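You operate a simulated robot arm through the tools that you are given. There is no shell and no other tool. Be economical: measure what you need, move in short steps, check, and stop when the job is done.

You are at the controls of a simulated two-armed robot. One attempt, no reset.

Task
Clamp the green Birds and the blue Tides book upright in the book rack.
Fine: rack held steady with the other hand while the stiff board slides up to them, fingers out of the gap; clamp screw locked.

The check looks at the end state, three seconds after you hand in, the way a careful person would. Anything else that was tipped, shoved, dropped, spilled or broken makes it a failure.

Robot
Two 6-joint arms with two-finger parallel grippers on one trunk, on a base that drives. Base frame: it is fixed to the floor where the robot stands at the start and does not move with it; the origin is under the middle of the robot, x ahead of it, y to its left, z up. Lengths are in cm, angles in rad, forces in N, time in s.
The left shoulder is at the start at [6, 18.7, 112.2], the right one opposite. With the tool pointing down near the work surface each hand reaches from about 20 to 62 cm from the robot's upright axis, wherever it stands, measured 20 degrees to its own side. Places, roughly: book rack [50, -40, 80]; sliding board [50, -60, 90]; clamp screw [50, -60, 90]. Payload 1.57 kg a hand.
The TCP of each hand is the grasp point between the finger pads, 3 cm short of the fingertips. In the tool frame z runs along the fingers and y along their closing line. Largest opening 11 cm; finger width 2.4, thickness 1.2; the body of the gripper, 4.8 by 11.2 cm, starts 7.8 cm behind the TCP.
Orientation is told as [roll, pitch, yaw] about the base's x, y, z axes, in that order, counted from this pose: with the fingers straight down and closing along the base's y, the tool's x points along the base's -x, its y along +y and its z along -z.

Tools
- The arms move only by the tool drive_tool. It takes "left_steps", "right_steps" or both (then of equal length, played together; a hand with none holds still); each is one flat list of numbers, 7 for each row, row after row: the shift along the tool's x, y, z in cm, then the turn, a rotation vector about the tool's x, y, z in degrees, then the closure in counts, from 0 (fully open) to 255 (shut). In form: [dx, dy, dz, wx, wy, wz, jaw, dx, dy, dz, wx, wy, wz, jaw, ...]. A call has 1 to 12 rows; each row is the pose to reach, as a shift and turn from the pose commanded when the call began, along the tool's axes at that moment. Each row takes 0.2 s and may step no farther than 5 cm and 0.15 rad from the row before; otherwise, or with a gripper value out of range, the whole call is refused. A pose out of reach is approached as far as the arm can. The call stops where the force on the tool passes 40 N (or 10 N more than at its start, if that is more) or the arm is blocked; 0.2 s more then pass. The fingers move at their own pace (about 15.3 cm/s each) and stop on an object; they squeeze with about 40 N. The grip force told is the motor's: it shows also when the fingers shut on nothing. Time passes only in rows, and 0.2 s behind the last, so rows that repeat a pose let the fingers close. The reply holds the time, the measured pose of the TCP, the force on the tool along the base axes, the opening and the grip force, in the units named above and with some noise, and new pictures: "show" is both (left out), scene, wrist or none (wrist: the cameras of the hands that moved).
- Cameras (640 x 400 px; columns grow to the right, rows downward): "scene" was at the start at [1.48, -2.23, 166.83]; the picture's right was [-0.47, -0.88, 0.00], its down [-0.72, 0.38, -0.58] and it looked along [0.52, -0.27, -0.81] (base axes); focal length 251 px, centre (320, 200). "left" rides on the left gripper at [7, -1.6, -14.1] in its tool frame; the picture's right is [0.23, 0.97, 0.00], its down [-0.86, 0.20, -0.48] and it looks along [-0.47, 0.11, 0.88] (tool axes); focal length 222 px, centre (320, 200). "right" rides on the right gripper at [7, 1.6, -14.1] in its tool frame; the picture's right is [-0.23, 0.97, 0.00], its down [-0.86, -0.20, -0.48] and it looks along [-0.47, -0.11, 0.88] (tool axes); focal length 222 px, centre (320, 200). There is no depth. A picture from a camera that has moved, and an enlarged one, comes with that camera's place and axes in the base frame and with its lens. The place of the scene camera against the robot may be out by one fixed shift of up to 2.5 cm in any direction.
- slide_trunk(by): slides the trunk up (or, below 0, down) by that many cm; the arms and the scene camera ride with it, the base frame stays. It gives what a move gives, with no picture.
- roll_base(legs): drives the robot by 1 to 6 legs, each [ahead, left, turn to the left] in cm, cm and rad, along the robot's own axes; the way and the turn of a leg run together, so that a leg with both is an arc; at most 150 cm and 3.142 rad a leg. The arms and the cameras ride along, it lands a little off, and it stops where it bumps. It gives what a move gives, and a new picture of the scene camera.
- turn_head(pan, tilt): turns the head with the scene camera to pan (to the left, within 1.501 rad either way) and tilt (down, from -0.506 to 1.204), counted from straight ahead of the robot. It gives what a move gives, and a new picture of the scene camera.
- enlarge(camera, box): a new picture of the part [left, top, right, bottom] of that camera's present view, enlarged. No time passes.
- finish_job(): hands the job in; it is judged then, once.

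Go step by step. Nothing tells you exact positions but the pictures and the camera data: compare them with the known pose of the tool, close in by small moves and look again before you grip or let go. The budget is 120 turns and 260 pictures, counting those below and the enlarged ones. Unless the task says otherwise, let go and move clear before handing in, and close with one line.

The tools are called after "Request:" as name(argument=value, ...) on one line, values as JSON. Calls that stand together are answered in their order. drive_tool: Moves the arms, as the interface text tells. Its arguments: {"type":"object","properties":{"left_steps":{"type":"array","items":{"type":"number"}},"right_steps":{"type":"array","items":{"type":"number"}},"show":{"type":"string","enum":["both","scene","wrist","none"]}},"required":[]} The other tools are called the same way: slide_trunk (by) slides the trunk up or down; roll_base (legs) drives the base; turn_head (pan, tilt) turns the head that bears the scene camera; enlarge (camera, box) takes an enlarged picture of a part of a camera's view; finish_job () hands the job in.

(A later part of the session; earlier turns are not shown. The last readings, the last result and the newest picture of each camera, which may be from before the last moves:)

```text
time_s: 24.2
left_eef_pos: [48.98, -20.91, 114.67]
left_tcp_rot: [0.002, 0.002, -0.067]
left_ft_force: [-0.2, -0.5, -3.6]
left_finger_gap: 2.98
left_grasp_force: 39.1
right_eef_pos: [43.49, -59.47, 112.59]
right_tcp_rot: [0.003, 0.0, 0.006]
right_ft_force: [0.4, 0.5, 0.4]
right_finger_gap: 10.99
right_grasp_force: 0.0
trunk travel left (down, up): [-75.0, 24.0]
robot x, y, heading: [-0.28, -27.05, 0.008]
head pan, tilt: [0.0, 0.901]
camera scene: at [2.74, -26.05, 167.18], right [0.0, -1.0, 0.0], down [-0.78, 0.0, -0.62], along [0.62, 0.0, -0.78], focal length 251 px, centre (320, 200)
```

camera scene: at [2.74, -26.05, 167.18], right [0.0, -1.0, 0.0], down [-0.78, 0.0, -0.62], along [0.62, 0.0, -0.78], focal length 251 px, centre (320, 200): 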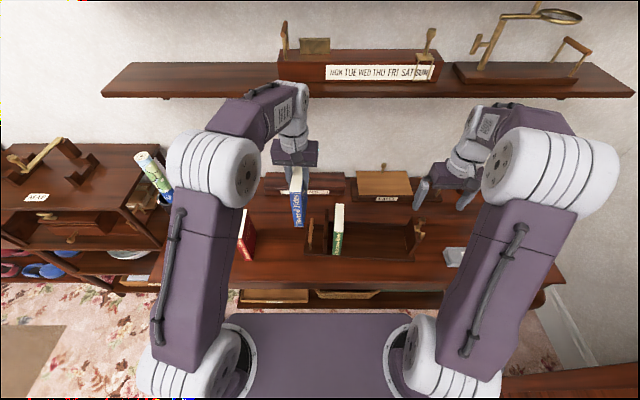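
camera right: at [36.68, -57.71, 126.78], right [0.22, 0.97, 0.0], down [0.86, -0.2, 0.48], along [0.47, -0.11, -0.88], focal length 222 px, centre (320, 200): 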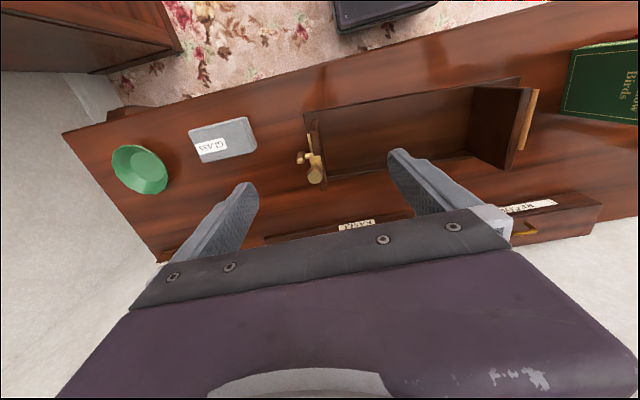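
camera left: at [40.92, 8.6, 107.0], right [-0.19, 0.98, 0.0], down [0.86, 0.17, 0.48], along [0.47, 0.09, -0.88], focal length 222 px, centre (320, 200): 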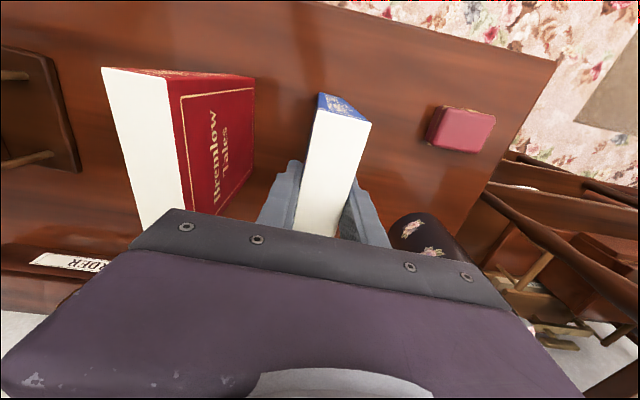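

Request:
drive_tool(left_steps=[-0.4, -4.5, 0, 0, 0, 0, 240, -0.75, -9, 0, 0, 0, 0, 240, -1.1, -13.5, 0, 0, 0, 0, 240, -1.5, -18.0, 0, 0, 0, 0, 240, -1.5, -18.0, 0, 0, 0, 0, 240, -1.5, -18.0, 4, 0, 0, 0, 240, -1.5, -18.0, 4, 0, 0, 0, 240])

Request:
enlarge(camera="scene", box=[280, 180, 440, 280])

Request:
enlarge(camera="left", box=[200, 50, 440, 220])

```text
time_s: 25.8
left_eef_pos: [48.93, -38.67, 110.74]
left_tcp_rot: [0.001, 0.0, -0.068]
left_ft_force: [-0.6, -0.8, -3.7]
left_finger_gap: 3.0
left_grasp_force: 39.9
left hand out of reach, approached as far as the arm can: row 4, 5, 6, 7
right_eef_pos: [43.41, -59.35, 112.68]
right_tcp_rot: [0.0, 0.001, 0.003]
right_ft_force: [0.5, 0.3, -0.5]
right_finger_gap: 11.0
right_grasp_force: 0.1
trunk travel left (down, up): [-75.0, 24.0]
robot x, y, heading: [0.15, -26.75, 0.003]
head pan, tilt: [0.0, 0.901]
camera scene: at [2.62, -25.9, 167.18], right [0.0, -1.0, 0.0], down [-0.78, 0.0, -0.62], along [0.62, 0.0, -0.78], focal length 251 px, centre (320, 200)
camera left: at [41.92, -39.75, 124.91], right [-0.16, 0.99, 0.0], down [0.87, 0.14, 0.48], along [0.47, 0.08, -0.88], focal length 222 px, centre (320, 200)
```

scene: 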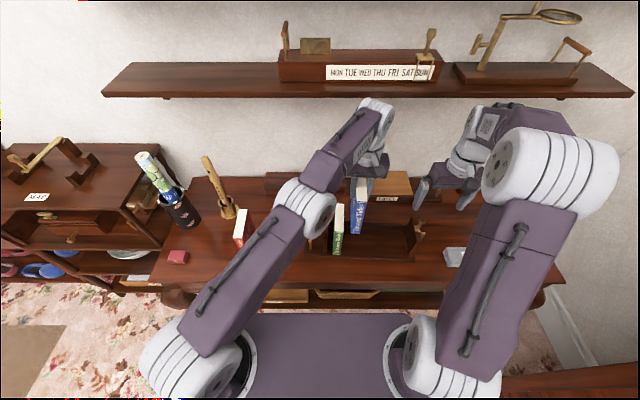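
left: 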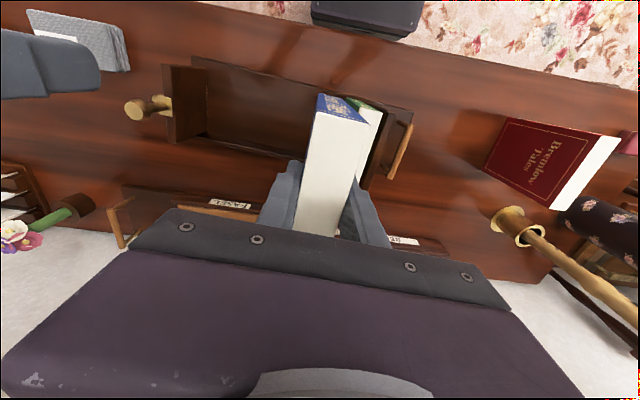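

```text
4.00 times, centred on (360, 230) of scene
camera zoom: at [2.62, -25.9, 167.18], right [0.0, -1.0, 0.0], down [-0.78, 0.0, -0.62], along [0.62, 0.0, -0.78], focal length 1003 px, centre (160, 80)
```

zoom: 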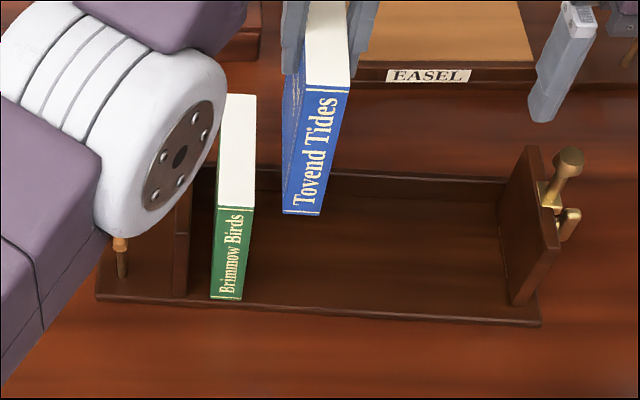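

```text
2.35 times, centred on (320, 135) of left
camera zoom: at [41.92, -39.75, 124.91], right [-0.16, 0.99, 0.0], down [0.87, 0.14, 0.48], along [0.47, 0.08, -0.88], focal length 523 px, centre (320, 353)
```

zoom: 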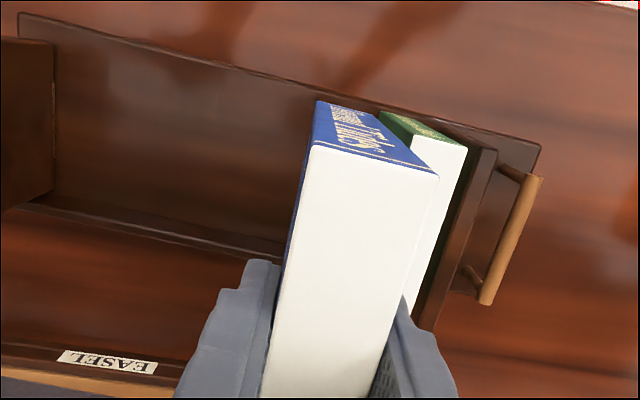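

The left arm is at its reach limit here; I'll strafe the base 7 cm right and bring the book back accordingly.

Request:
roll_base(legs=[[1.5, -7, 0]])

```text
time_s: 26.9
left_eef_pos: [50.39, -45.25, 110.99]
left_tcp_rot: [0.0, 0.0, -0.066]
left_ft_force: [0.6, 0.3, -3.3]
left_finger_gap: 2.98
left_grasp_force: 39.2
right_eef_pos: [44.89, -66.08, 112.81]
right_tcp_rot: [-0.001, 0.001, 0.005]
right_ft_force: [0.8, 0.0, -0.4]
right_finger_gap: 10.98
right_grasp_force: 0.2
trunk travel left (down, up): [-75.0, 24.0]
robot x, y, heading: [1.53, -33.82, 0.006]
head pan, tilt: [0.0, 0.901]
camera scene: at [4.13, -32.39, 167.19], right [0.0, -1.0, 0.0], down [-0.78, -0.01, -0.62], along [0.62, 0.0, -0.78], focal length 251 px, centre (320, 200)
```

scene: 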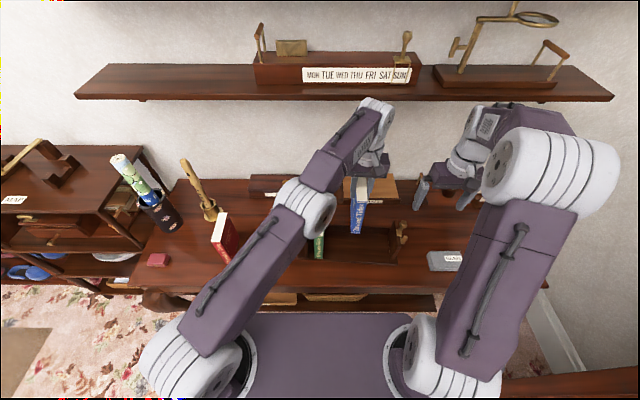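

Request:
drive_tool(left_steps=[0.7, 3, 0, 0, 0, 0, 240, 1.5, 6.1, 0, 0, 0, 0, 240, 1.5, 6.1, 0, 0, 0, 0, 240], show="none")

Request:
enlarge(camera="left", box=[200, 50, 440, 220])

```text
time_s: 27.6
left_eef_pos: [49.27, -39.46, 110.48]
left_tcp_rot: [0.001, 0.002, -0.067]
left_ft_force: [-0.1, 0.4, -3.9]
left_finger_gap: 3.01
left_grasp_force: 39.3
right_eef_pos: [45.09, -66.54, 112.55]
right_tcp_rot: [0.0, 0.003, 0.004]
right_ft_force: [0.7, -1.2, -0.1]
right_finger_gap: 11.01
right_grasp_force: 0.0
trunk travel left (down, up): [-75.0, 24.0]
robot x, y, heading: [1.37, -33.74, 0.004]
head pan, tilt: [0.0, 0.901]
```

```text
2.35 times, centred on (320, 135) of left
camera zoom: at [42.51, -40.74, 124.61], right [-0.16, 0.99, 0.0], down [0.87, 0.14, 0.48], along [0.47, 0.08, -0.88], focal length 523 px, centre (320, 353)
```

zoom: 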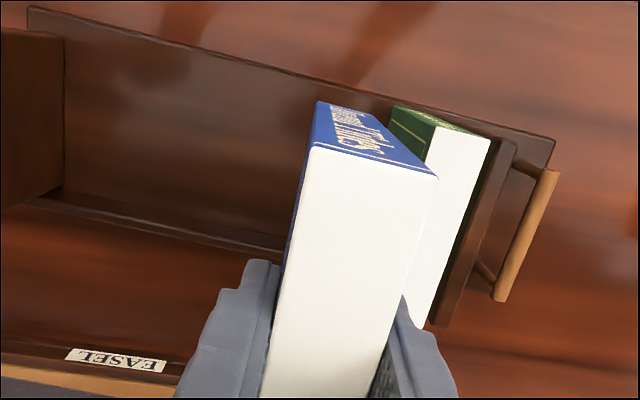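

Spacing to green about 2.9 cm, good. Descending.

Request:
drive_tool(left_steps=[0, 0, 4, 0, 0, 0, 240, 0, 0, 8, 0, 0, 0, 240, 0, 0, 12, 0, 0, 0, 240, 0, 0, 14.5, 0, 0, 0, 240, 0, 0, 15.6, 0, 0, 0, 240, 0, 0, 15.6, 0, 0, 0, 240])

Request:
enlarge(camera="scene", box=[280, 180, 440, 280])

```text
time_s: 29.1
left_eef_pos: [49.29, -39.42, 95.09]
left_tcp_rot: [0.0, 0.0, -0.067]
left_ft_force: [-0.1, 0.7, -3.9]
left_finger_gap: 2.99
left_grasp_force: 38.9
right_eef_pos: [44.98, -66.29, 112.65]
right_tcp_rot: [-0.001, 0.0, 0.005]
right_ft_force: [-0.9, -0.8, 0.3]
right_finger_gap: 11.01
right_grasp_force: 0.1
trunk travel left (down, up): [-75.0, 24.0]
robot x, y, heading: [1.6, -34.09, 0.004]
head pan, tilt: [0.0, 0.901]
camera scene: at [4.21, -32.78, 167.18], right [0.0, -1.0, 0.0], down [-0.78, 0.0, -0.62], along [0.62, 0.0, -0.78], focal length 251 px, centre (320, 200)
camera left: at [42.37, -40.48, 109.07], right [-0.16, 0.99, 0.0], down [0.87, 0.14, 0.48], along [0.47, 0.08, -0.88], focal length 222 px, centre (320, 200)
```

scene: 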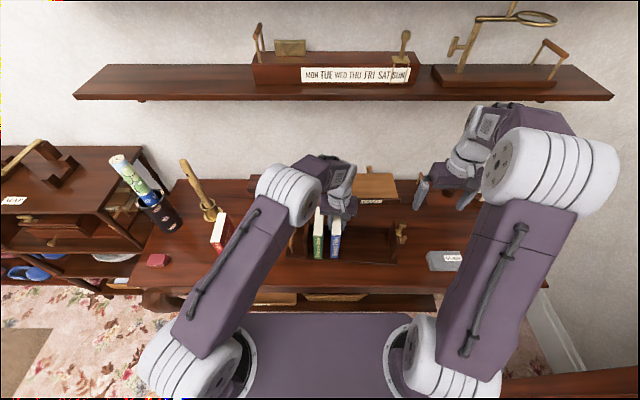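
left: 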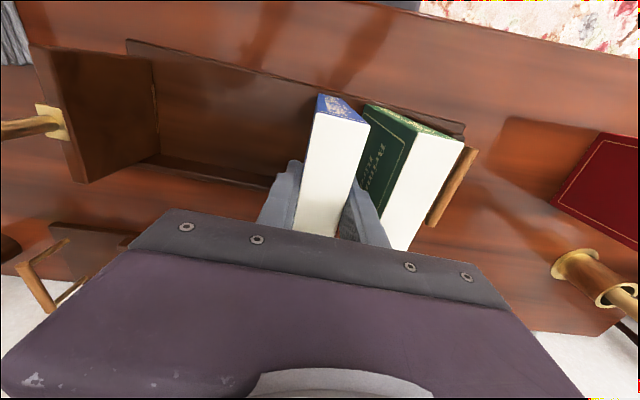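

```text
4.00 times, centred on (360, 230) of scene
camera zoom: at [4.21, -32.78, 167.18], right [0.0, -1.0, 0.0], down [-0.78, 0.0, -0.62], along [0.62, 0.0, -0.78], focal length 1003 px, centre (160, 80)
```

zoom: 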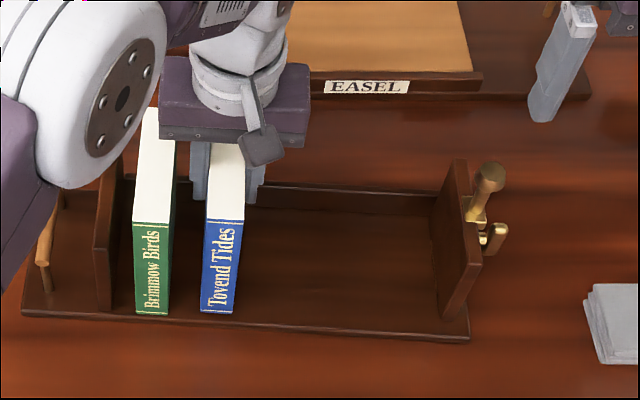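

Request:
drive_tool(left_steps=[0, 0, 0.4, 0, 0, 0, 240, 0, 0, 0.8, 0, 0, 0, 240, 0, 0, 1.0, 0, 0, 0, 240, 0, 0, 1.1, 0, 0, 0, 240, 0, 0, 1.1, 0, 0, 0, 240], show="none")

```text
time_s: 30.2
left_eef_pos: [49.38, -39.39, 94.07]
left_tcp_rot: [0.0, 0.001, -0.068]
left_ft_force: [-1.1, -0.6, -1.2]
left_finger_gap: 2.98
left_grasp_force: 38.9
right_eef_pos: [45.07, -66.33, 112.65]
right_tcp_rot: [0.001, 0.0, 0.006]
right_ft_force: [0.5, 0.4, 0.1]
right_finger_gap: 11.0
right_grasp_force: 0.1
trunk travel left (down, up): [-75.0, 24.0]
robot x, y, heading: [1.65, -34.23, 0.002]
head pan, tilt: [0.0, 0.901]
```

Almost touching (-1.2 vs -3.9 N). A hair lower, release, and lift.

Request:
drive_tool(left_steps=[0, 0, 0.1, 0, 0, 0, 240, 0, 0, 0.1, 0, 0, 0, 240, 0, 0, 0.1, 0, 0, 0, 200, 0, 0, 0, 0, 0, 0, 160, 0, 0, 0, 0, 0, 0, 155, 0, 0, -2, 0, 0, 0, 155, 0, 0, -6, 0, 0, 0, 155, 0, 0, -11, 0, 0, 0, 140, 0, 0, -15, 0, 0, 0, 100])

Request:
enlarge(camera="scene", box=[280, 180, 440, 280])

Request:
enlarge(camera="left", box=[100, 50, 440, 220])

Request:
enlarge(camera="right", box=[280, 60, 440, 200])

```text
time_s: 32.2
left_eef_pos: [49.25, -39.32, 109.09]
left_tcp_rot: [-0.001, -0.001, -0.066]
left_ft_force: [0.6, 0.0, -0.5]
left_finger_gap: 6.7
left_grasp_force: 0.0
right_eef_pos: [44.92, -66.26, 112.66]
right_tcp_rot: [0.001, 0.001, 0.005]
right_ft_force: [-0.4, -0.6, -0.3]
right_finger_gap: 11.0
right_grasp_force: 0.1
trunk travel left (down, up): [-75.0, 24.0]
robot x, y, heading: [1.17, -34.08, 0.002]
head pan, tilt: [0.0, 0.901]
camera scene: at [4.11, -32.79, 167.18], right [0.0, -1.0, 0.0], down [-0.78, 0.0, -0.62], along [0.62, 0.0, -0.78], focal length 251 px, centre (320, 200)
camera left: at [42.48, -40.36, 123.23], right [-0.16, 0.99, 0.0], down [0.87, 0.14, 0.48], along [0.47, 0.08, -0.88], focal length 222 px, centre (320, 200)
```

scene: 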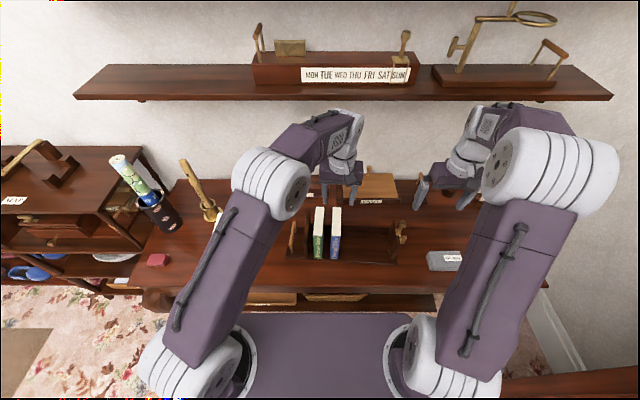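
left: 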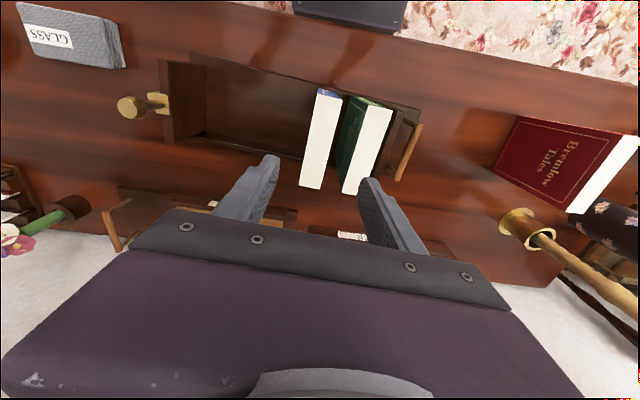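

```text
4.00 times, centred on (360, 230) of scene
camera zoom: at [4.11, -32.79, 167.18], right [0.0, -1.0, 0.0], down [-0.78, 0.0, -0.62], along [0.62, 0.0, -0.78], focal length 1003 px, centre (160, 80)
```

zoom: 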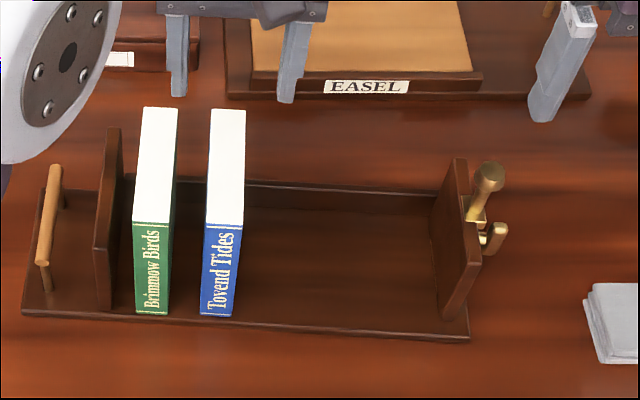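

```text
1.88 times, centred on (270, 135) of left
camera zoom: at [42.48, -40.36, 123.23], right [-0.16, 0.99, 0.0], down [0.87, 0.14, 0.48], along [0.47, 0.08, -0.88], focal length 418 px, centre (414, 322)
```

zoom: 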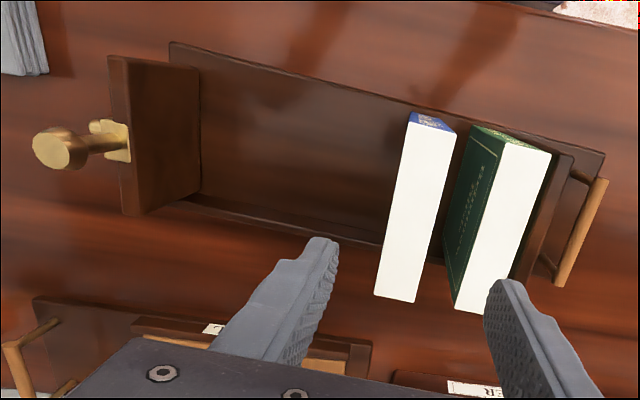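

```text
2.86 times, centred on (360, 130) of right
camera zoom: at [38.04, -64.68, 126.85], right [0.22, 0.97, 0.0], down [0.86, -0.2, 0.48], along [0.47, -0.11, -0.88], focal length 635 px, centre (206, 400)
```

zoom: 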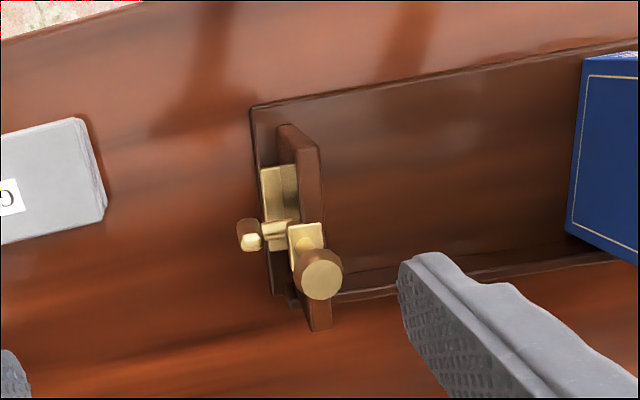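

Both books stand in the tray. Now a closer look at the board and its brass fittings: I'll move the right hand to the -y side and tilt it to look at the outer face.

Request:
drive_tool(right_steps=[0, -4, 1, -7, 0, 0, 0, 0, -8, 2, -14, 0, 0, 0, 0, -11, 3, -21, 0, 0, 0, 0, -13, 4, -28, 0, 0, 0, 0, -13, 4, -28, 0, 0, 0], show="wrist")

Request:
enlarge(camera="right", box=[240, 60, 440, 200])

Request:
enlarge(camera="scene", box=[370, 200, 430, 260])

```text
time_s: 33.5
left_eef_pos: [49.43, -39.11, 109.2]
left_tcp_rot: [0.001, -0.001, -0.066]
left_ft_force: [-0.8, 0.6, 0.8]
left_finger_gap: 6.7
left_grasp_force: 0.1
right_eef_pos: [45.08, -79.15, 108.86]
right_tcp_rot: [0.49, -0.001, 0.006]
right_ft_force: [-0.5, 0.5, -0.3]
right_finger_gap: 11.01
right_grasp_force: 0.1
trunk travel left (down, up): [-75.0, 24.0]
robot x, y, heading: [1.52, -34.04, -0.001]
head pan, tilt: [0.0, 0.901]
camera right: at [38.23, -84.42, 122.0], right [0.22, 0.86, 0.46], down [0.86, -0.4, 0.33], along [0.46, 0.32, -0.83], focal length 222 px, centre (320, 200)
```

right: 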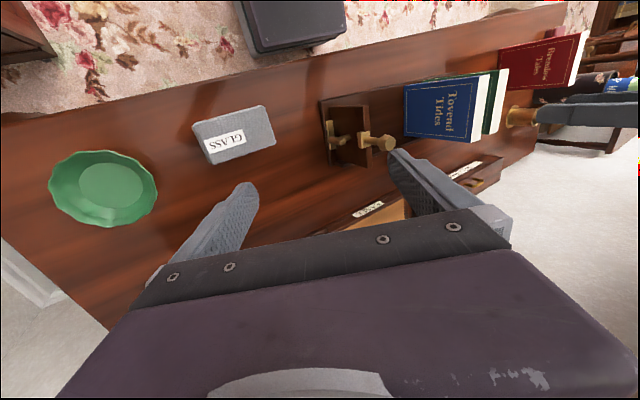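

```text
2.86 times, centred on (340, 130) of right
camera zoom: at [38.23, -84.42, 122.0], right [0.22, 0.86, 0.46], down [0.86, -0.4, 0.33], along [0.46, 0.32, -0.83], focal length 635 px, centre (263, 400)
```

zoom: 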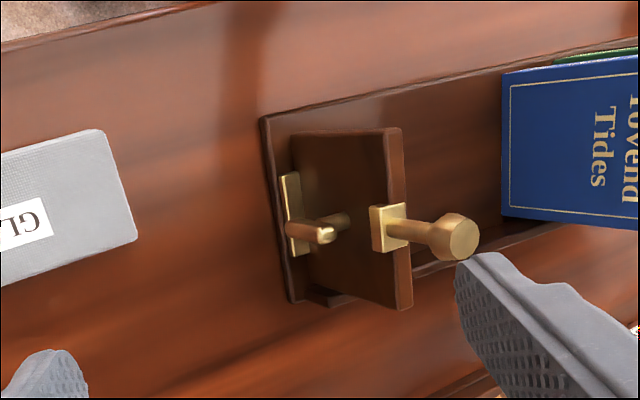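

```text
6.67 times, centred on (400, 230) of scene
camera zoom: at [4.12, -32.66, 167.18], right [0.0, -1.0, 0.0], down [-0.78, 0.0, -0.62], along [0.62, 0.0, -0.78], focal length 1672 px, centre (-213, 0)
```

zoom: 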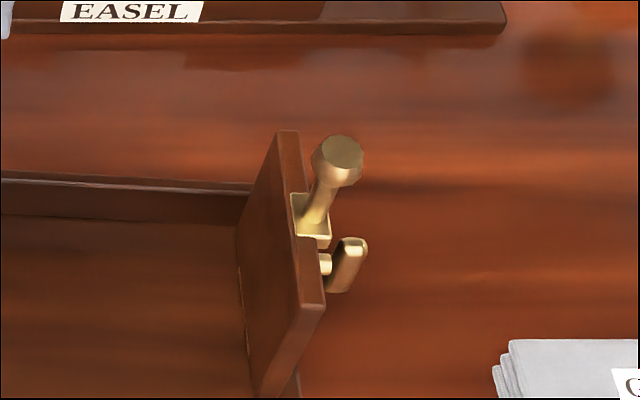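

The vertical knob sits on the board's top edge (a pull knob); the screw is a shaft out of the outer face with a cross bar. I'll get a closer, flatter view.

Request:
drive_tool(right_steps=[0.2, 0, 2.5, -8, 0, 0, 0, 0.5, 0, 5, -16, 0, 0, 0, 0.7, 0, 7.5, -24, 0, 0, 0, 1, 0.2, 10.3, -32, 0, 0, 0, 1, 0.2, 10.3, -32, 0, 0, 0], show="wrist")

Request:
enlarge(camera="right", box=[240, 60, 440, 200])

```text
time_s: 34.6
left_eef_pos: [49.49, -39.29, 109.06]
left_tcp_rot: [0.001, 0.001, -0.066]
left_ft_force: [0.9, -0.6, 0.1]
left_finger_gap: 6.7
left_grasp_force: 0.1
right_eef_pos: [41.96, -72.02, 100.02]
right_tcp_rot: [1.045, -0.002, 0.004]
right_ft_force: [-0.6, -0.4, -0.2]
right_finger_gap: 10.98
right_grasp_force: 0.0
right hand out of reach, approached as far as the arm can: row 1, 2, 3, 4, 5
trunk travel left (down, up): [-75.0, 24.0]
robot x, y, heading: [1.36, -34.06, 0.005]
head pan, tilt: [0.0, 0.901]
camera right: at [35.1, -83.52, 108.58], right [0.22, 0.49, 0.84], down [0.86, -0.51, 0.07], along [0.46, 0.71, -0.53], focal length 222 px, centre (320, 200)
```

right: 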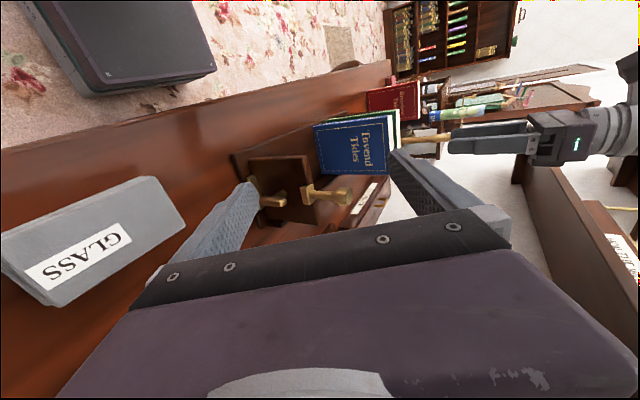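

```text
2.86 times, centred on (340, 130) of right
camera zoom: at [35.1, -83.52, 108.58], right [0.22, 0.49, 0.84], down [0.86, -0.51, 0.07], along [0.46, 0.71, -0.53], focal length 635 px, centre (263, 400)
```

zoom: 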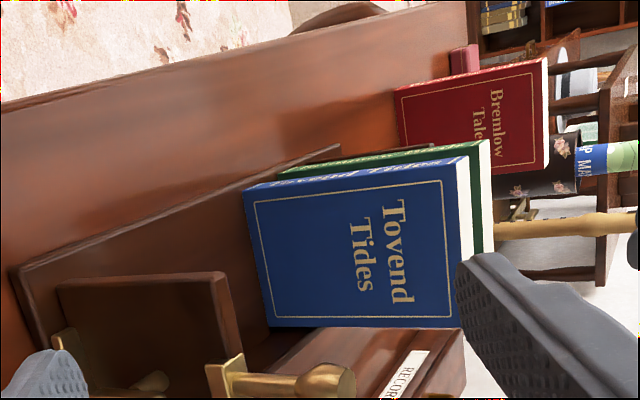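

Request:
enlarge(camera="right", box=[225, 140, 365, 230])

```text
4.44 times, centred on (295, 185) of right
camera zoom: at [35.1, -83.52, 108.58], right [0.22, 0.49, 0.84], down [0.86, -0.51, 0.07], along [0.46, 0.71, -0.53], focal length 987 px, centre (431, 267)
```

zoom: 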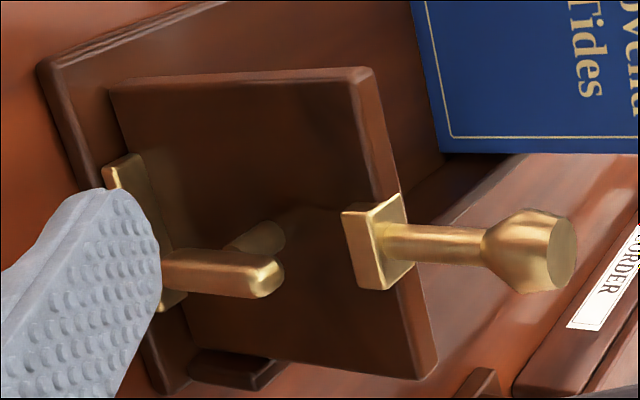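

Board knob top ≈(48.5,-62,97), screw T-bar centre ≈(48,-65,86.5) standing vertically, wooden handle bar x 46–56.5 at y≈-23, z≈85. Left hand goes above the handle to hold the rack.

Request:
drive_tool(left_steps=[-0.2, 4, 0, 0, 0, 0, 80, -0.5, 8.2, 0, 0, 0, 0, 80, -0.7, 12.4, 0, 0, 0, 0, 80, -0.9, 16.5, 0, 0, 0, 0, 80, -0.9, 16.5, 4.5, 0, 0, 0, 80, -0.9, 16.5, 9, 0, 0, 0, 110, -0.9, 16.5, 11, 0, 0, 0, 116, -0.9, 16.5, 11, 0, 0, 0, 116])

Request:
enlarge(camera="left", box=[200, 50, 440, 220])

Request:
enlarge(camera="scene", box=[260, 180, 420, 280])

```text
time_s: 36.5
left_eef_pos: [51.42, -22.76, 98.11]
left_tcp_rot: [0.002, -0.001, -0.066]
left_ft_force: [-0.4, -0.1, -0.8]
left_finger_gap: 5.97
left_grasp_force: 0.0
right_eef_pos: [42.04, -72.1, 100.07]
right_tcp_rot: [1.046, -0.002, 0.004]
right_ft_force: [-0.3, 0.3, -0.4]
right_finger_gap: 10.99
right_grasp_force: 0.0
trunk travel left (down, up): [-75.0, 24.0]
robot x, y, heading: [1.35, -34.05, 0.01]
head pan, tilt: [0.0, 0.901]
camera scene: at [4.16, -32.86, 167.18], right [0.0, -1.0, 0.0], down [-0.78, 0.0, -0.62], along [0.62, 0.0, -0.78], focal length 251 px, centre (320, 200)
camera left: at [44.35, -23.93, 112.3], right [-0.16, 0.99, 0.0], down [0.87, 0.14, 0.48], along [0.47, 0.08, -0.88], focal length 222 px, centre (320, 200)
```

scene: 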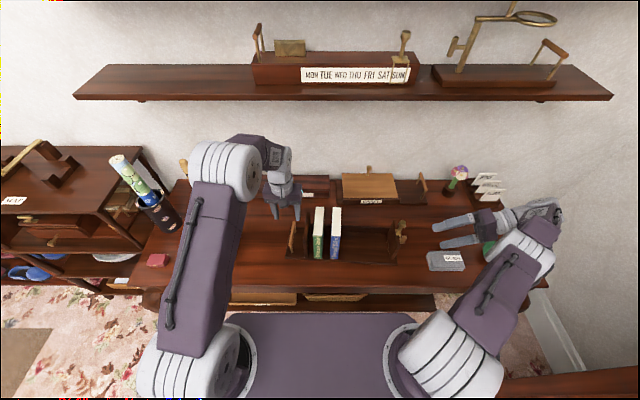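
left: 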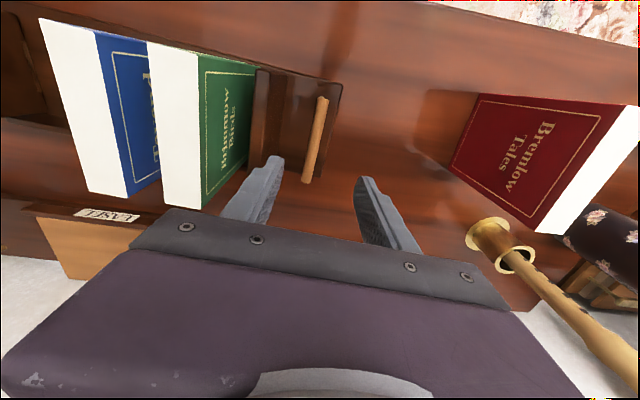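

```text
2.35 times, centred on (320, 135) of left
camera zoom: at [44.35, -23.93, 112.3], right [-0.16, 0.99, 0.0], down [0.87, 0.14, 0.48], along [0.47, 0.08, -0.88], focal length 523 px, centre (320, 353)
```

zoom: 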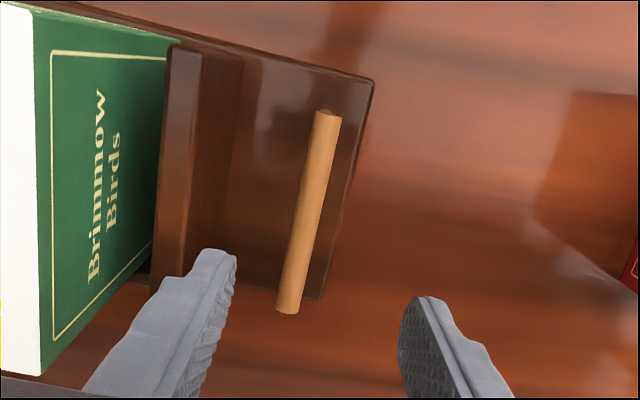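

```text
4.00 times, centred on (340, 230) of scene
camera zoom: at [4.16, -32.86, 167.18], right [0.0, -1.0, 0.0], down [-0.78, 0.0, -0.62], along [0.62, 0.0, -0.78], focal length 1003 px, centre (240, 80)
```

zoom: 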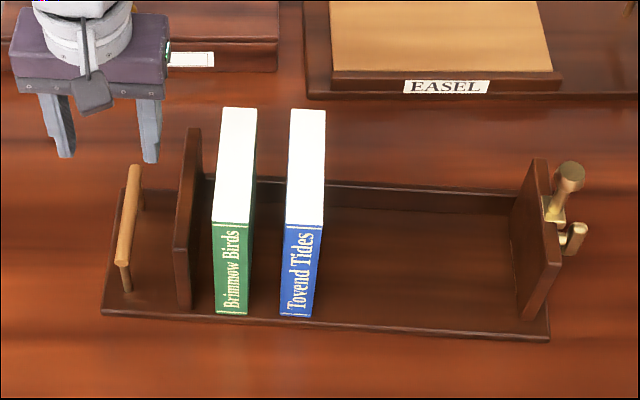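

Handle centre at (51.3,-23.4). Descending around it and closing.

Request:
drive_tool(left_steps=[0, -0.6, 2, 0, 0, 0, 139, 0, -0.6, 5, 0, 0, 0, 139, 0, -0.6, 8, 0, 0, 0, 139, 0, -0.6, 10.5, 0, 0, 0, 139, 0, -0.6, 12.3, 0, 0, 0, 139, 0, -0.6, 12.3, 0, 0, 0, 139])

Request:
enlarge(camera="left", box=[200, 50, 440, 220])

Request:
enlarge(camera="scene", box=[260, 180, 420, 280])

```text
time_s: 37.9
left_eef_pos: [51.19, -23.53, 85.94]
left_tcp_rot: [0.0, 0.0, -0.067]
left_ft_force: [0.0, 0.3, -0.2]
left_finger_gap: 5.01
left_grasp_force: 0.0
right_eef_pos: [41.92, -72.09, 100.11]
right_tcp_rot: [1.046, -0.002, 0.003]
right_ft_force: [0.7, -0.6, 0.9]
right_finger_gap: 11.02
right_grasp_force: 0.0
trunk travel left (down, up): [-75.0, 24.0]
robot x, y, heading: [1.7, -33.99, 0.001]
head pan, tilt: [0.0, 0.901]
camera scene: at [4.15, -32.81, 167.18], right [0.0, -1.0, 0.0], down [-0.78, 0.0, -0.62], along [0.62, 0.0, -0.78], focal length 251 px, centre (320, 200)
camera left: at [44.21, -24.66, 100.07], right [-0.16, 0.99, 0.0], down [0.87, 0.14, 0.48], along [0.47, 0.08, -0.88], focal length 222 px, centre (320, 200)
```

scene: 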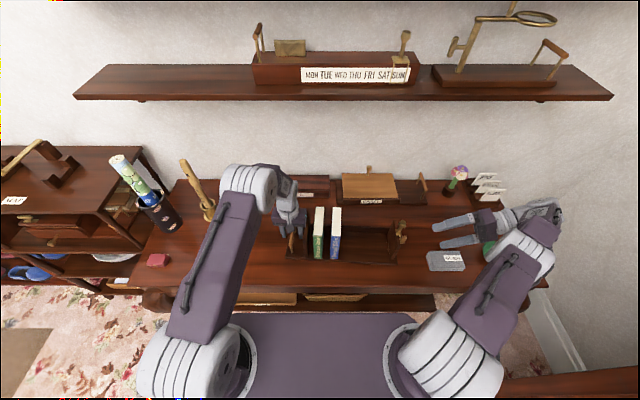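
left: 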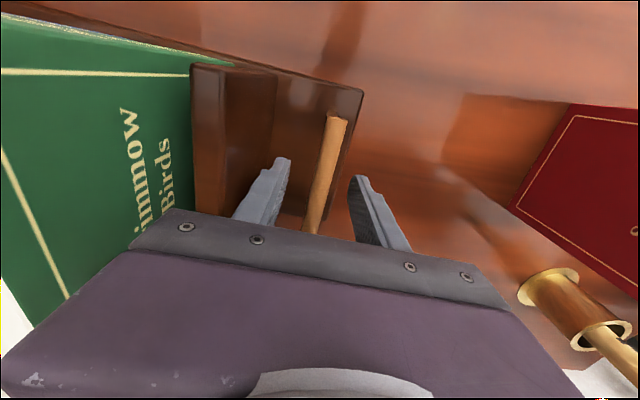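

```text
2.35 times, centred on (320, 135) of left
camera zoom: at [44.21, -24.66, 100.07], right [-0.16, 0.99, 0.0], down [0.87, 0.14, 0.48], along [0.47, 0.08, -0.88], focal length 523 px, centre (320, 353)
```

zoom: 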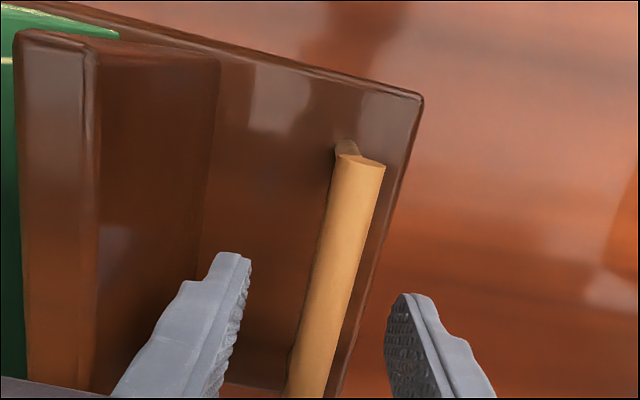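

```text
4.00 times, centred on (340, 230) of scene
camera zoom: at [4.15, -32.81, 167.18], right [0.0, -1.0, 0.0], down [-0.78, 0.0, -0.62], along [0.62, 0.0, -0.78], focal length 1003 px, centre (240, 80)
```

zoom: 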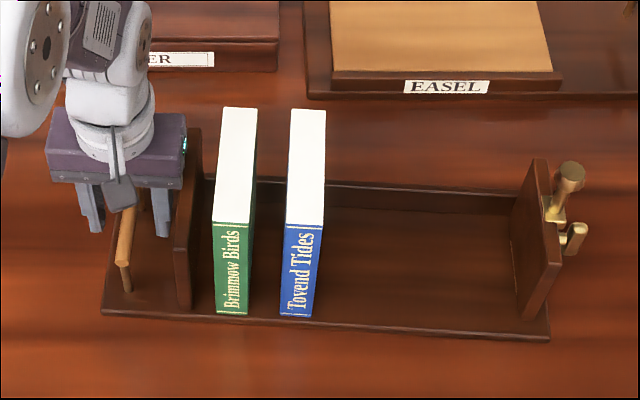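

Handle looks centred between the fingers. Closing nearly, checking, then gripping.

Request:
drive_tool(left_steps=[0, 0, 0, 0, 0, 0, 170, 0, 0, 0, 0, 0, 0, 200, 0, 0, 0, 0, 0, 0, 200], show="none")

Request:
enlarge(camera="left", box=[240, 90, 420, 230])

```text
time_s: 38.6
left_eef_pos: [51.18, -23.55, 86.08]
left_tcp_rot: [0.0, 0.001, -0.065]
left_ft_force: [-0.1, -0.6, 0.1]
left_finger_gap: 2.35
left_grasp_force: 0.1
right_eef_pos: [42.07, -72.17, 100.06]
right_tcp_rot: [1.045, -0.001, 0.004]
right_ft_force: [0.3, -0.4, -0.4]
right_finger_gap: 11.01
right_grasp_force: 0.1
trunk travel left (down, up): [-75.0, 24.0]
robot x, y, heading: [1.65, -33.7, 0.006]
head pan, tilt: [0.0, 0.901]
```

```text
2.86 times, centred on (330, 160) of left
camera zoom: at [44.23, -24.65, 100.09], right [-0.16, 0.99, 0.0], down [0.87, 0.14, 0.48], along [0.47, 0.08, -0.88], focal length 635 px, centre (291, 314)
```

zoom: 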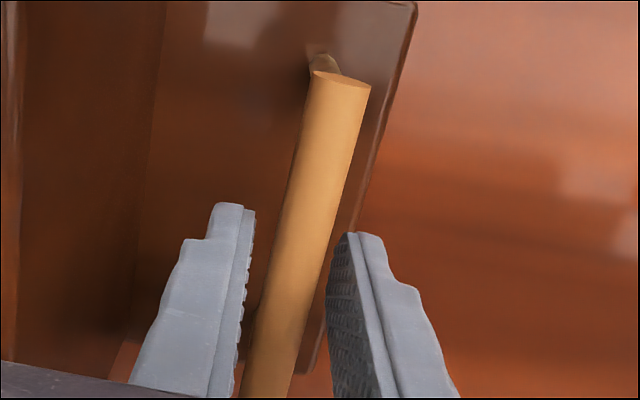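

Request:
drive_tool(left_steps=[0, -0.1, 0, 0, 0, 0, 215, 0, -0.1, 0, 0, 0, 0, 235, 0, -0.1, 0, 0, 0, 0, 255, 0, -0.1, 0, 0, 0, 0, 255])

Request:
enlarge(camera="scene", box=[260, 180, 420, 280])

```text
time_s: 39.6
left_eef_pos: [51.15, -23.49, 85.93]
left_tcp_rot: [-0.001, 0.0, -0.066]
left_ft_force: [0.3, 4.7, 3.7]
left_finger_gap: 1.46
left_grasp_force: 30.6
right_eef_pos: [42.08, -72.12, 100.07]
right_tcp_rot: [1.045, -0.001, 0.004]
right_ft_force: [0.1, -1.2, -0.2]
right_finger_gap: 11.0
right_grasp_force: 0.1
trunk travel left (down, up): [-75.0, 24.0]
robot x, y, heading: [1.7, -34.06, 0.006]
head pan, tilt: [0.0, 0.901]
camera scene: at [4.16, -32.7, 167.19], right [0.0, -1.0, 0.0], down [-0.78, 0.0, -0.62], along [0.62, 0.0, -0.78], focal length 251 px, centre (320, 200)
camera left: at [44.24, -24.69, 100.06], right [-0.16, 0.99, 0.0], down [0.87, 0.14, 0.48], along [0.47, 0.08, -0.88], focal length 222 px, centre (320, 200)
```

scene: 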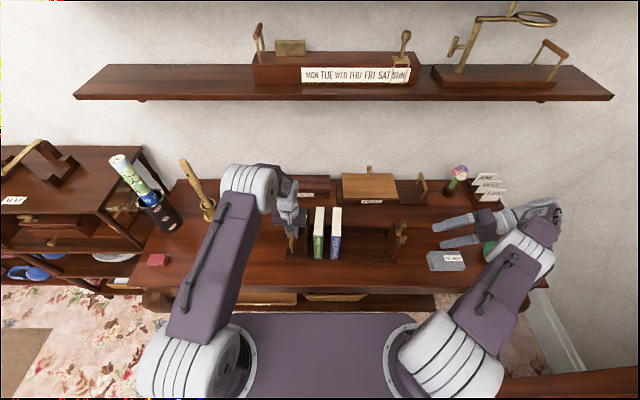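
left: 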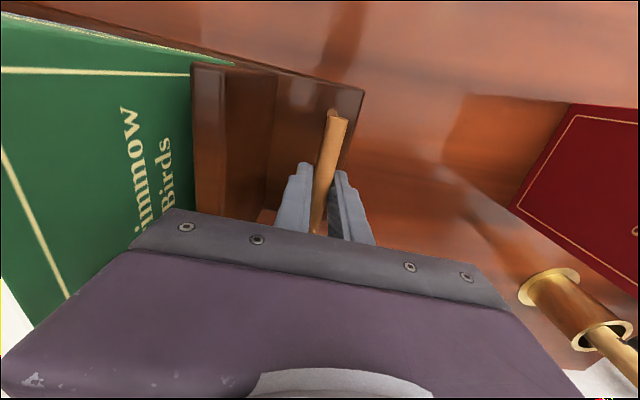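

```text
4.00 times, centred on (340, 230) of scene
camera zoom: at [4.16, -32.7, 167.19], right [0.0, -1.0, 0.0], down [-0.78, 0.0, -0.62], along [0.62, 0.0, -0.78], focal length 1003 px, centre (240, 80)
```

zoom: 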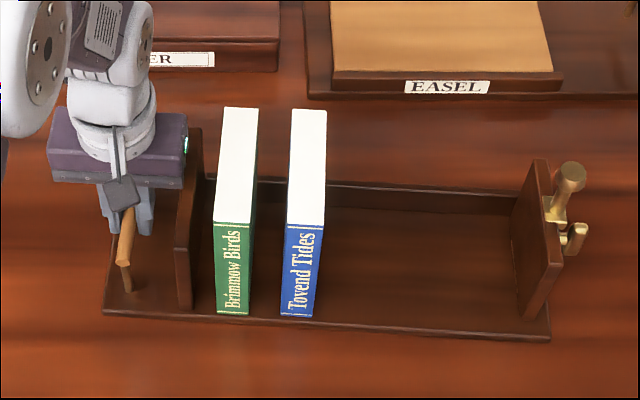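

The rack is held. Now the right hand: back to pointing down and higher, then yaw to straddle the screw from outside.

Request:
drive_tool(right_steps=[0, 0.9, -1.4, 7.5, 0, 0, 0, 0, 1.8, -2.8, 15, 0, 0, 0, 0, 2.7, -4.2, 22.5, 0, 0, 0, 0, 3.6, -5.6, 30, 0, 0, 0, 0, 4.5, -7, 37.5, 0, 0, 0, 0, 5.4, -8.4, 45, 0, 0, 0, 0, 6.4, -9.8, 52.5, 0, 0, 0, 0, 7.4, -11.2, 59.9, 0, 0, 0, 0, 7.4, -11.2, 59.9, 0, 0, 0], show="none")

Request:
drive_tool(right_steps=[0, 0, 0, 0, 0, -8, 60, 0, 0, 0, 0, 0, -16, 100, 0, 0, 0, 0, 0, -24, 100, 0, 0, 0, 0, 0, -32, 100, 0, 0, 0, 0, 0, -40, 100, 0, 0, 0, 0, 0, -48, 100, 0, 0, 0, 0, 0, -56, 100, 0, 0, 0, 0, 0, -64, 100, 0, 0, 0, 0, 0, -72, 100, 0, 0, 0, 0, 0, -80, 100, 0, 0, 0, 0, 0, -86, 100, 0, 0, 0, 0, 0, -86, 100])

```text
time_s: 41.6
left_eef_pos: [51.13, -23.63, 85.92]
left_tcp_rot: [0.0, -0.001, -0.066]
left_ft_force: [2.5, 5.0, 5.3]
left_finger_gap: 1.45
left_grasp_force: 30.5
right_eef_pos: [42.03, -78.1, 112.12]
right_tcp_rot: [0.001, -0.002, 0.003]
right_ft_force: [-0.7, -0.3, -0.5]
right_finger_gap: 11.0
right_grasp_force: 0.0
trunk travel left (down, up): [-75.0, 24.0]
robot x, y, heading: [1.97, -33.97, 0.005]
head pan, tilt: [0.0, 0.901]
```

```text
time_s: 44.2
left_eef_pos: [51.25, -23.48, 85.96]
left_tcp_rot: [0.0, 0.0, -0.066]
left_ft_force: [2.0, 5.0, 6.5]
left_finger_gap: 1.47
left_grasp_force: 31.1
right_eef_pos: [41.95, -78.17, 112.01]
right_tcp_rot: [0.0, -0.001, 1.508]
right_ft_force: [0.6, -0.5, 0.2]
right_finger_gap: 6.69
right_grasp_force: 0.1
trunk travel left (down, up): [-75.0, 24.0]
robot x, y, heading: [1.64, -33.68, 0.002]
head pan, tilt: [0.0, 0.901]
camera scene: at [4.15, -32.7, 167.19], right [0.0, -1.0, 0.0], down [-0.78, 0.0, -0.62], along [0.62, 0.0, -0.78], focal length 251 px, centre (320, 200)
camera right: at [39.98, -85.1, 126.19], right [-0.96, 0.29, 0.0], down [0.25, 0.84, 0.48], along [0.14, 0.46, -0.88], focal length 222 px, centre (320, 200)
```

scene: 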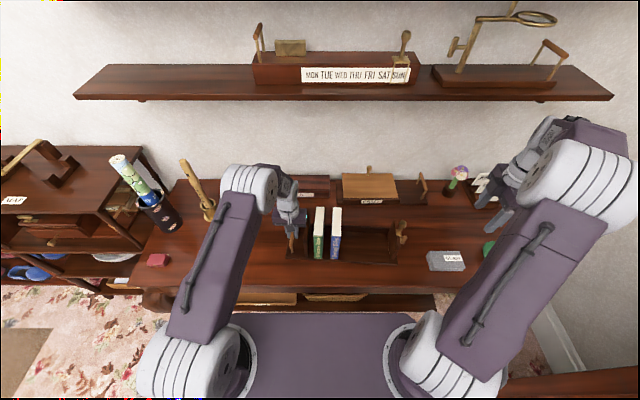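
right: 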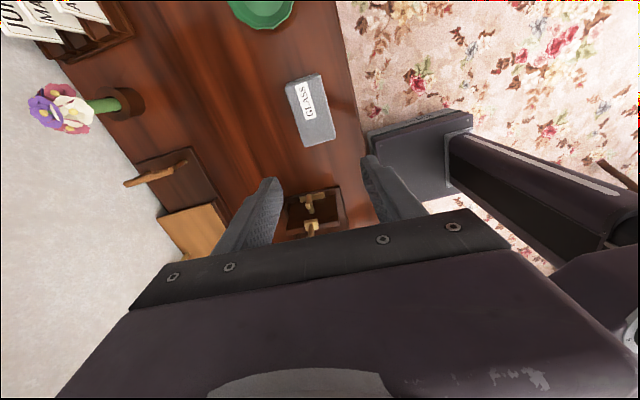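

Request:
enlarge(camera="right", box=[260, 170, 380, 245])

```text
5.33 times, centred on (320, 208) of right
camera zoom: at [39.98, -85.1, 126.19], right [-0.96, 0.29, 0.0], down [0.25, 0.84, 0.48], along [0.14, 0.46, -0.88], focal length 1185 px, centre (320, 160)
```

zoom: 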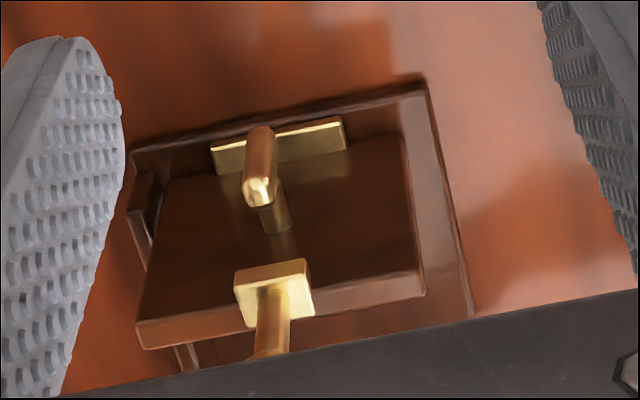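

Outer face of the board centre is at about (48.8,-61.5). I'll move the right hand over the outside, straddling screw and knob, fingers at y≈-66.5.

Request:
drive_tool(right_steps=[-3, -1.5, 0, 0, 0, 0, 116, -6, -3, 0, 0, 0, 0, 116, -9, -4.5, 0, 0, 0, 0, 116, -12.1, -6, 0, 0, 0, 0, 116, -12.1, -6, 4.5, 0, 0, 0, 116, -12.1, -6, 9, 0, 0, 0, 116, -12.1, -6, 12, 0, 0, 0, 116, -12.1, -6, 12, 0, 0, 0, 116])

Request:
enlarge(camera="right", box=[220, 80, 420, 240])

Request:
enlarge(camera="scene", box=[350, 180, 450, 260])

```text
time_s: 46.0
left_eef_pos: [51.13, -23.55, 85.92]
left_tcp_rot: [0.0, 0.001, -0.066]
left_ft_force: [1.7, 3.9, 5.0]
left_finger_gap: 1.45
left_grasp_force: 30.0
right_eef_pos: [49.08, -66.65, 99.9]
right_tcp_rot: [0.0, -0.001, 1.506]
right_ft_force: [-0.3, 0.1, 0.2]
right_finger_gap: 6.02
right_grasp_force: 0.1
trunk travel left (down, up): [-75.0, 24.0]
robot x, y, heading: [1.41, -33.7, 0.001]
head pan, tilt: [0.0, 0.901]
camera scene: at [4.15, -32.72, 167.18], right [0.0, -1.0, 0.0], down [-0.78, 0.0, -0.62], along [0.62, 0.0, -0.78], focal length 251 px, centre (320, 200)
camera right: at [46.96, -73.53, 114.0], right [-0.96, 0.29, 0.0], down [0.25, 0.84, 0.48], along [0.14, 0.46, -0.88], focal length 222 px, centre (320, 200)
```

scene: 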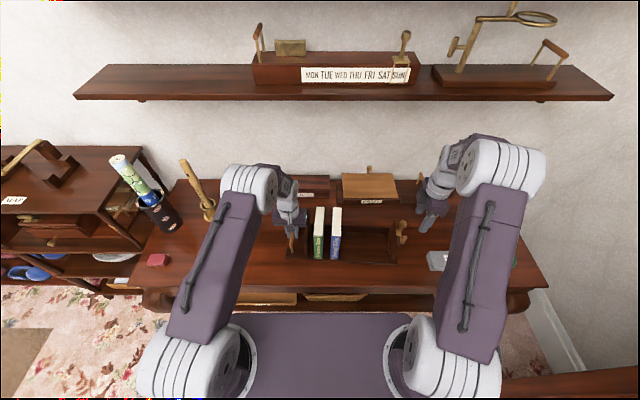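
right: 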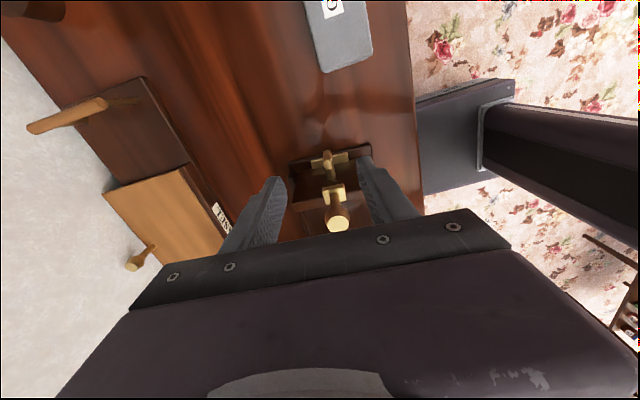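

```text
2.50 times, centred on (320, 160) of right
camera zoom: at [46.96, -73.53, 114.0], right [-0.96, 0.29, 0.0], down [0.25, 0.84, 0.48], along [0.14, 0.46, -0.88], focal length 555 px, centre (320, 300)
```

zoom: 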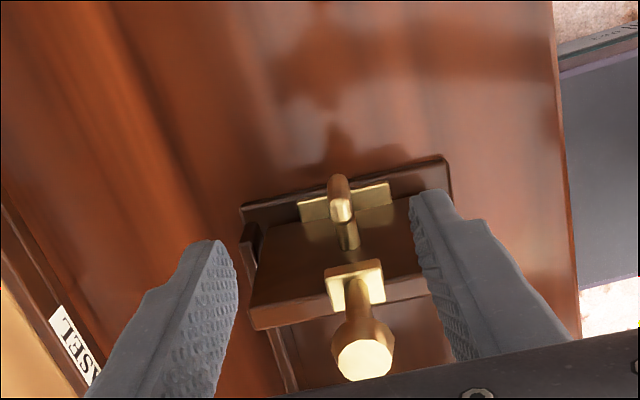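

```text
5.00 times, centred on (400, 220) of scene
camera zoom: at [4.15, -32.72, 167.18], right [0.0, -1.0, 0.0], down [-0.78, 0.0, -0.62], along [0.62, 0.0, -0.78], focal length 1254 px, centre (-80, 100)
```

zoom: 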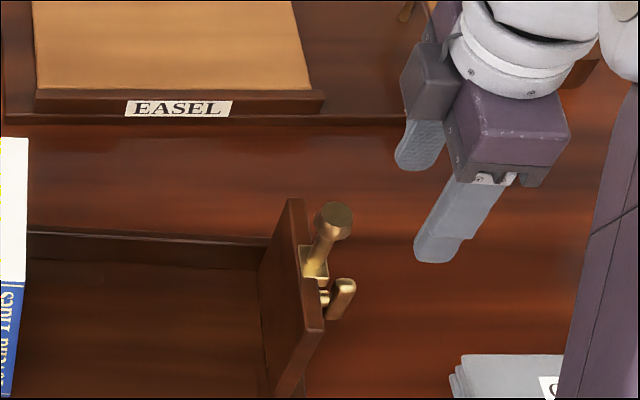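

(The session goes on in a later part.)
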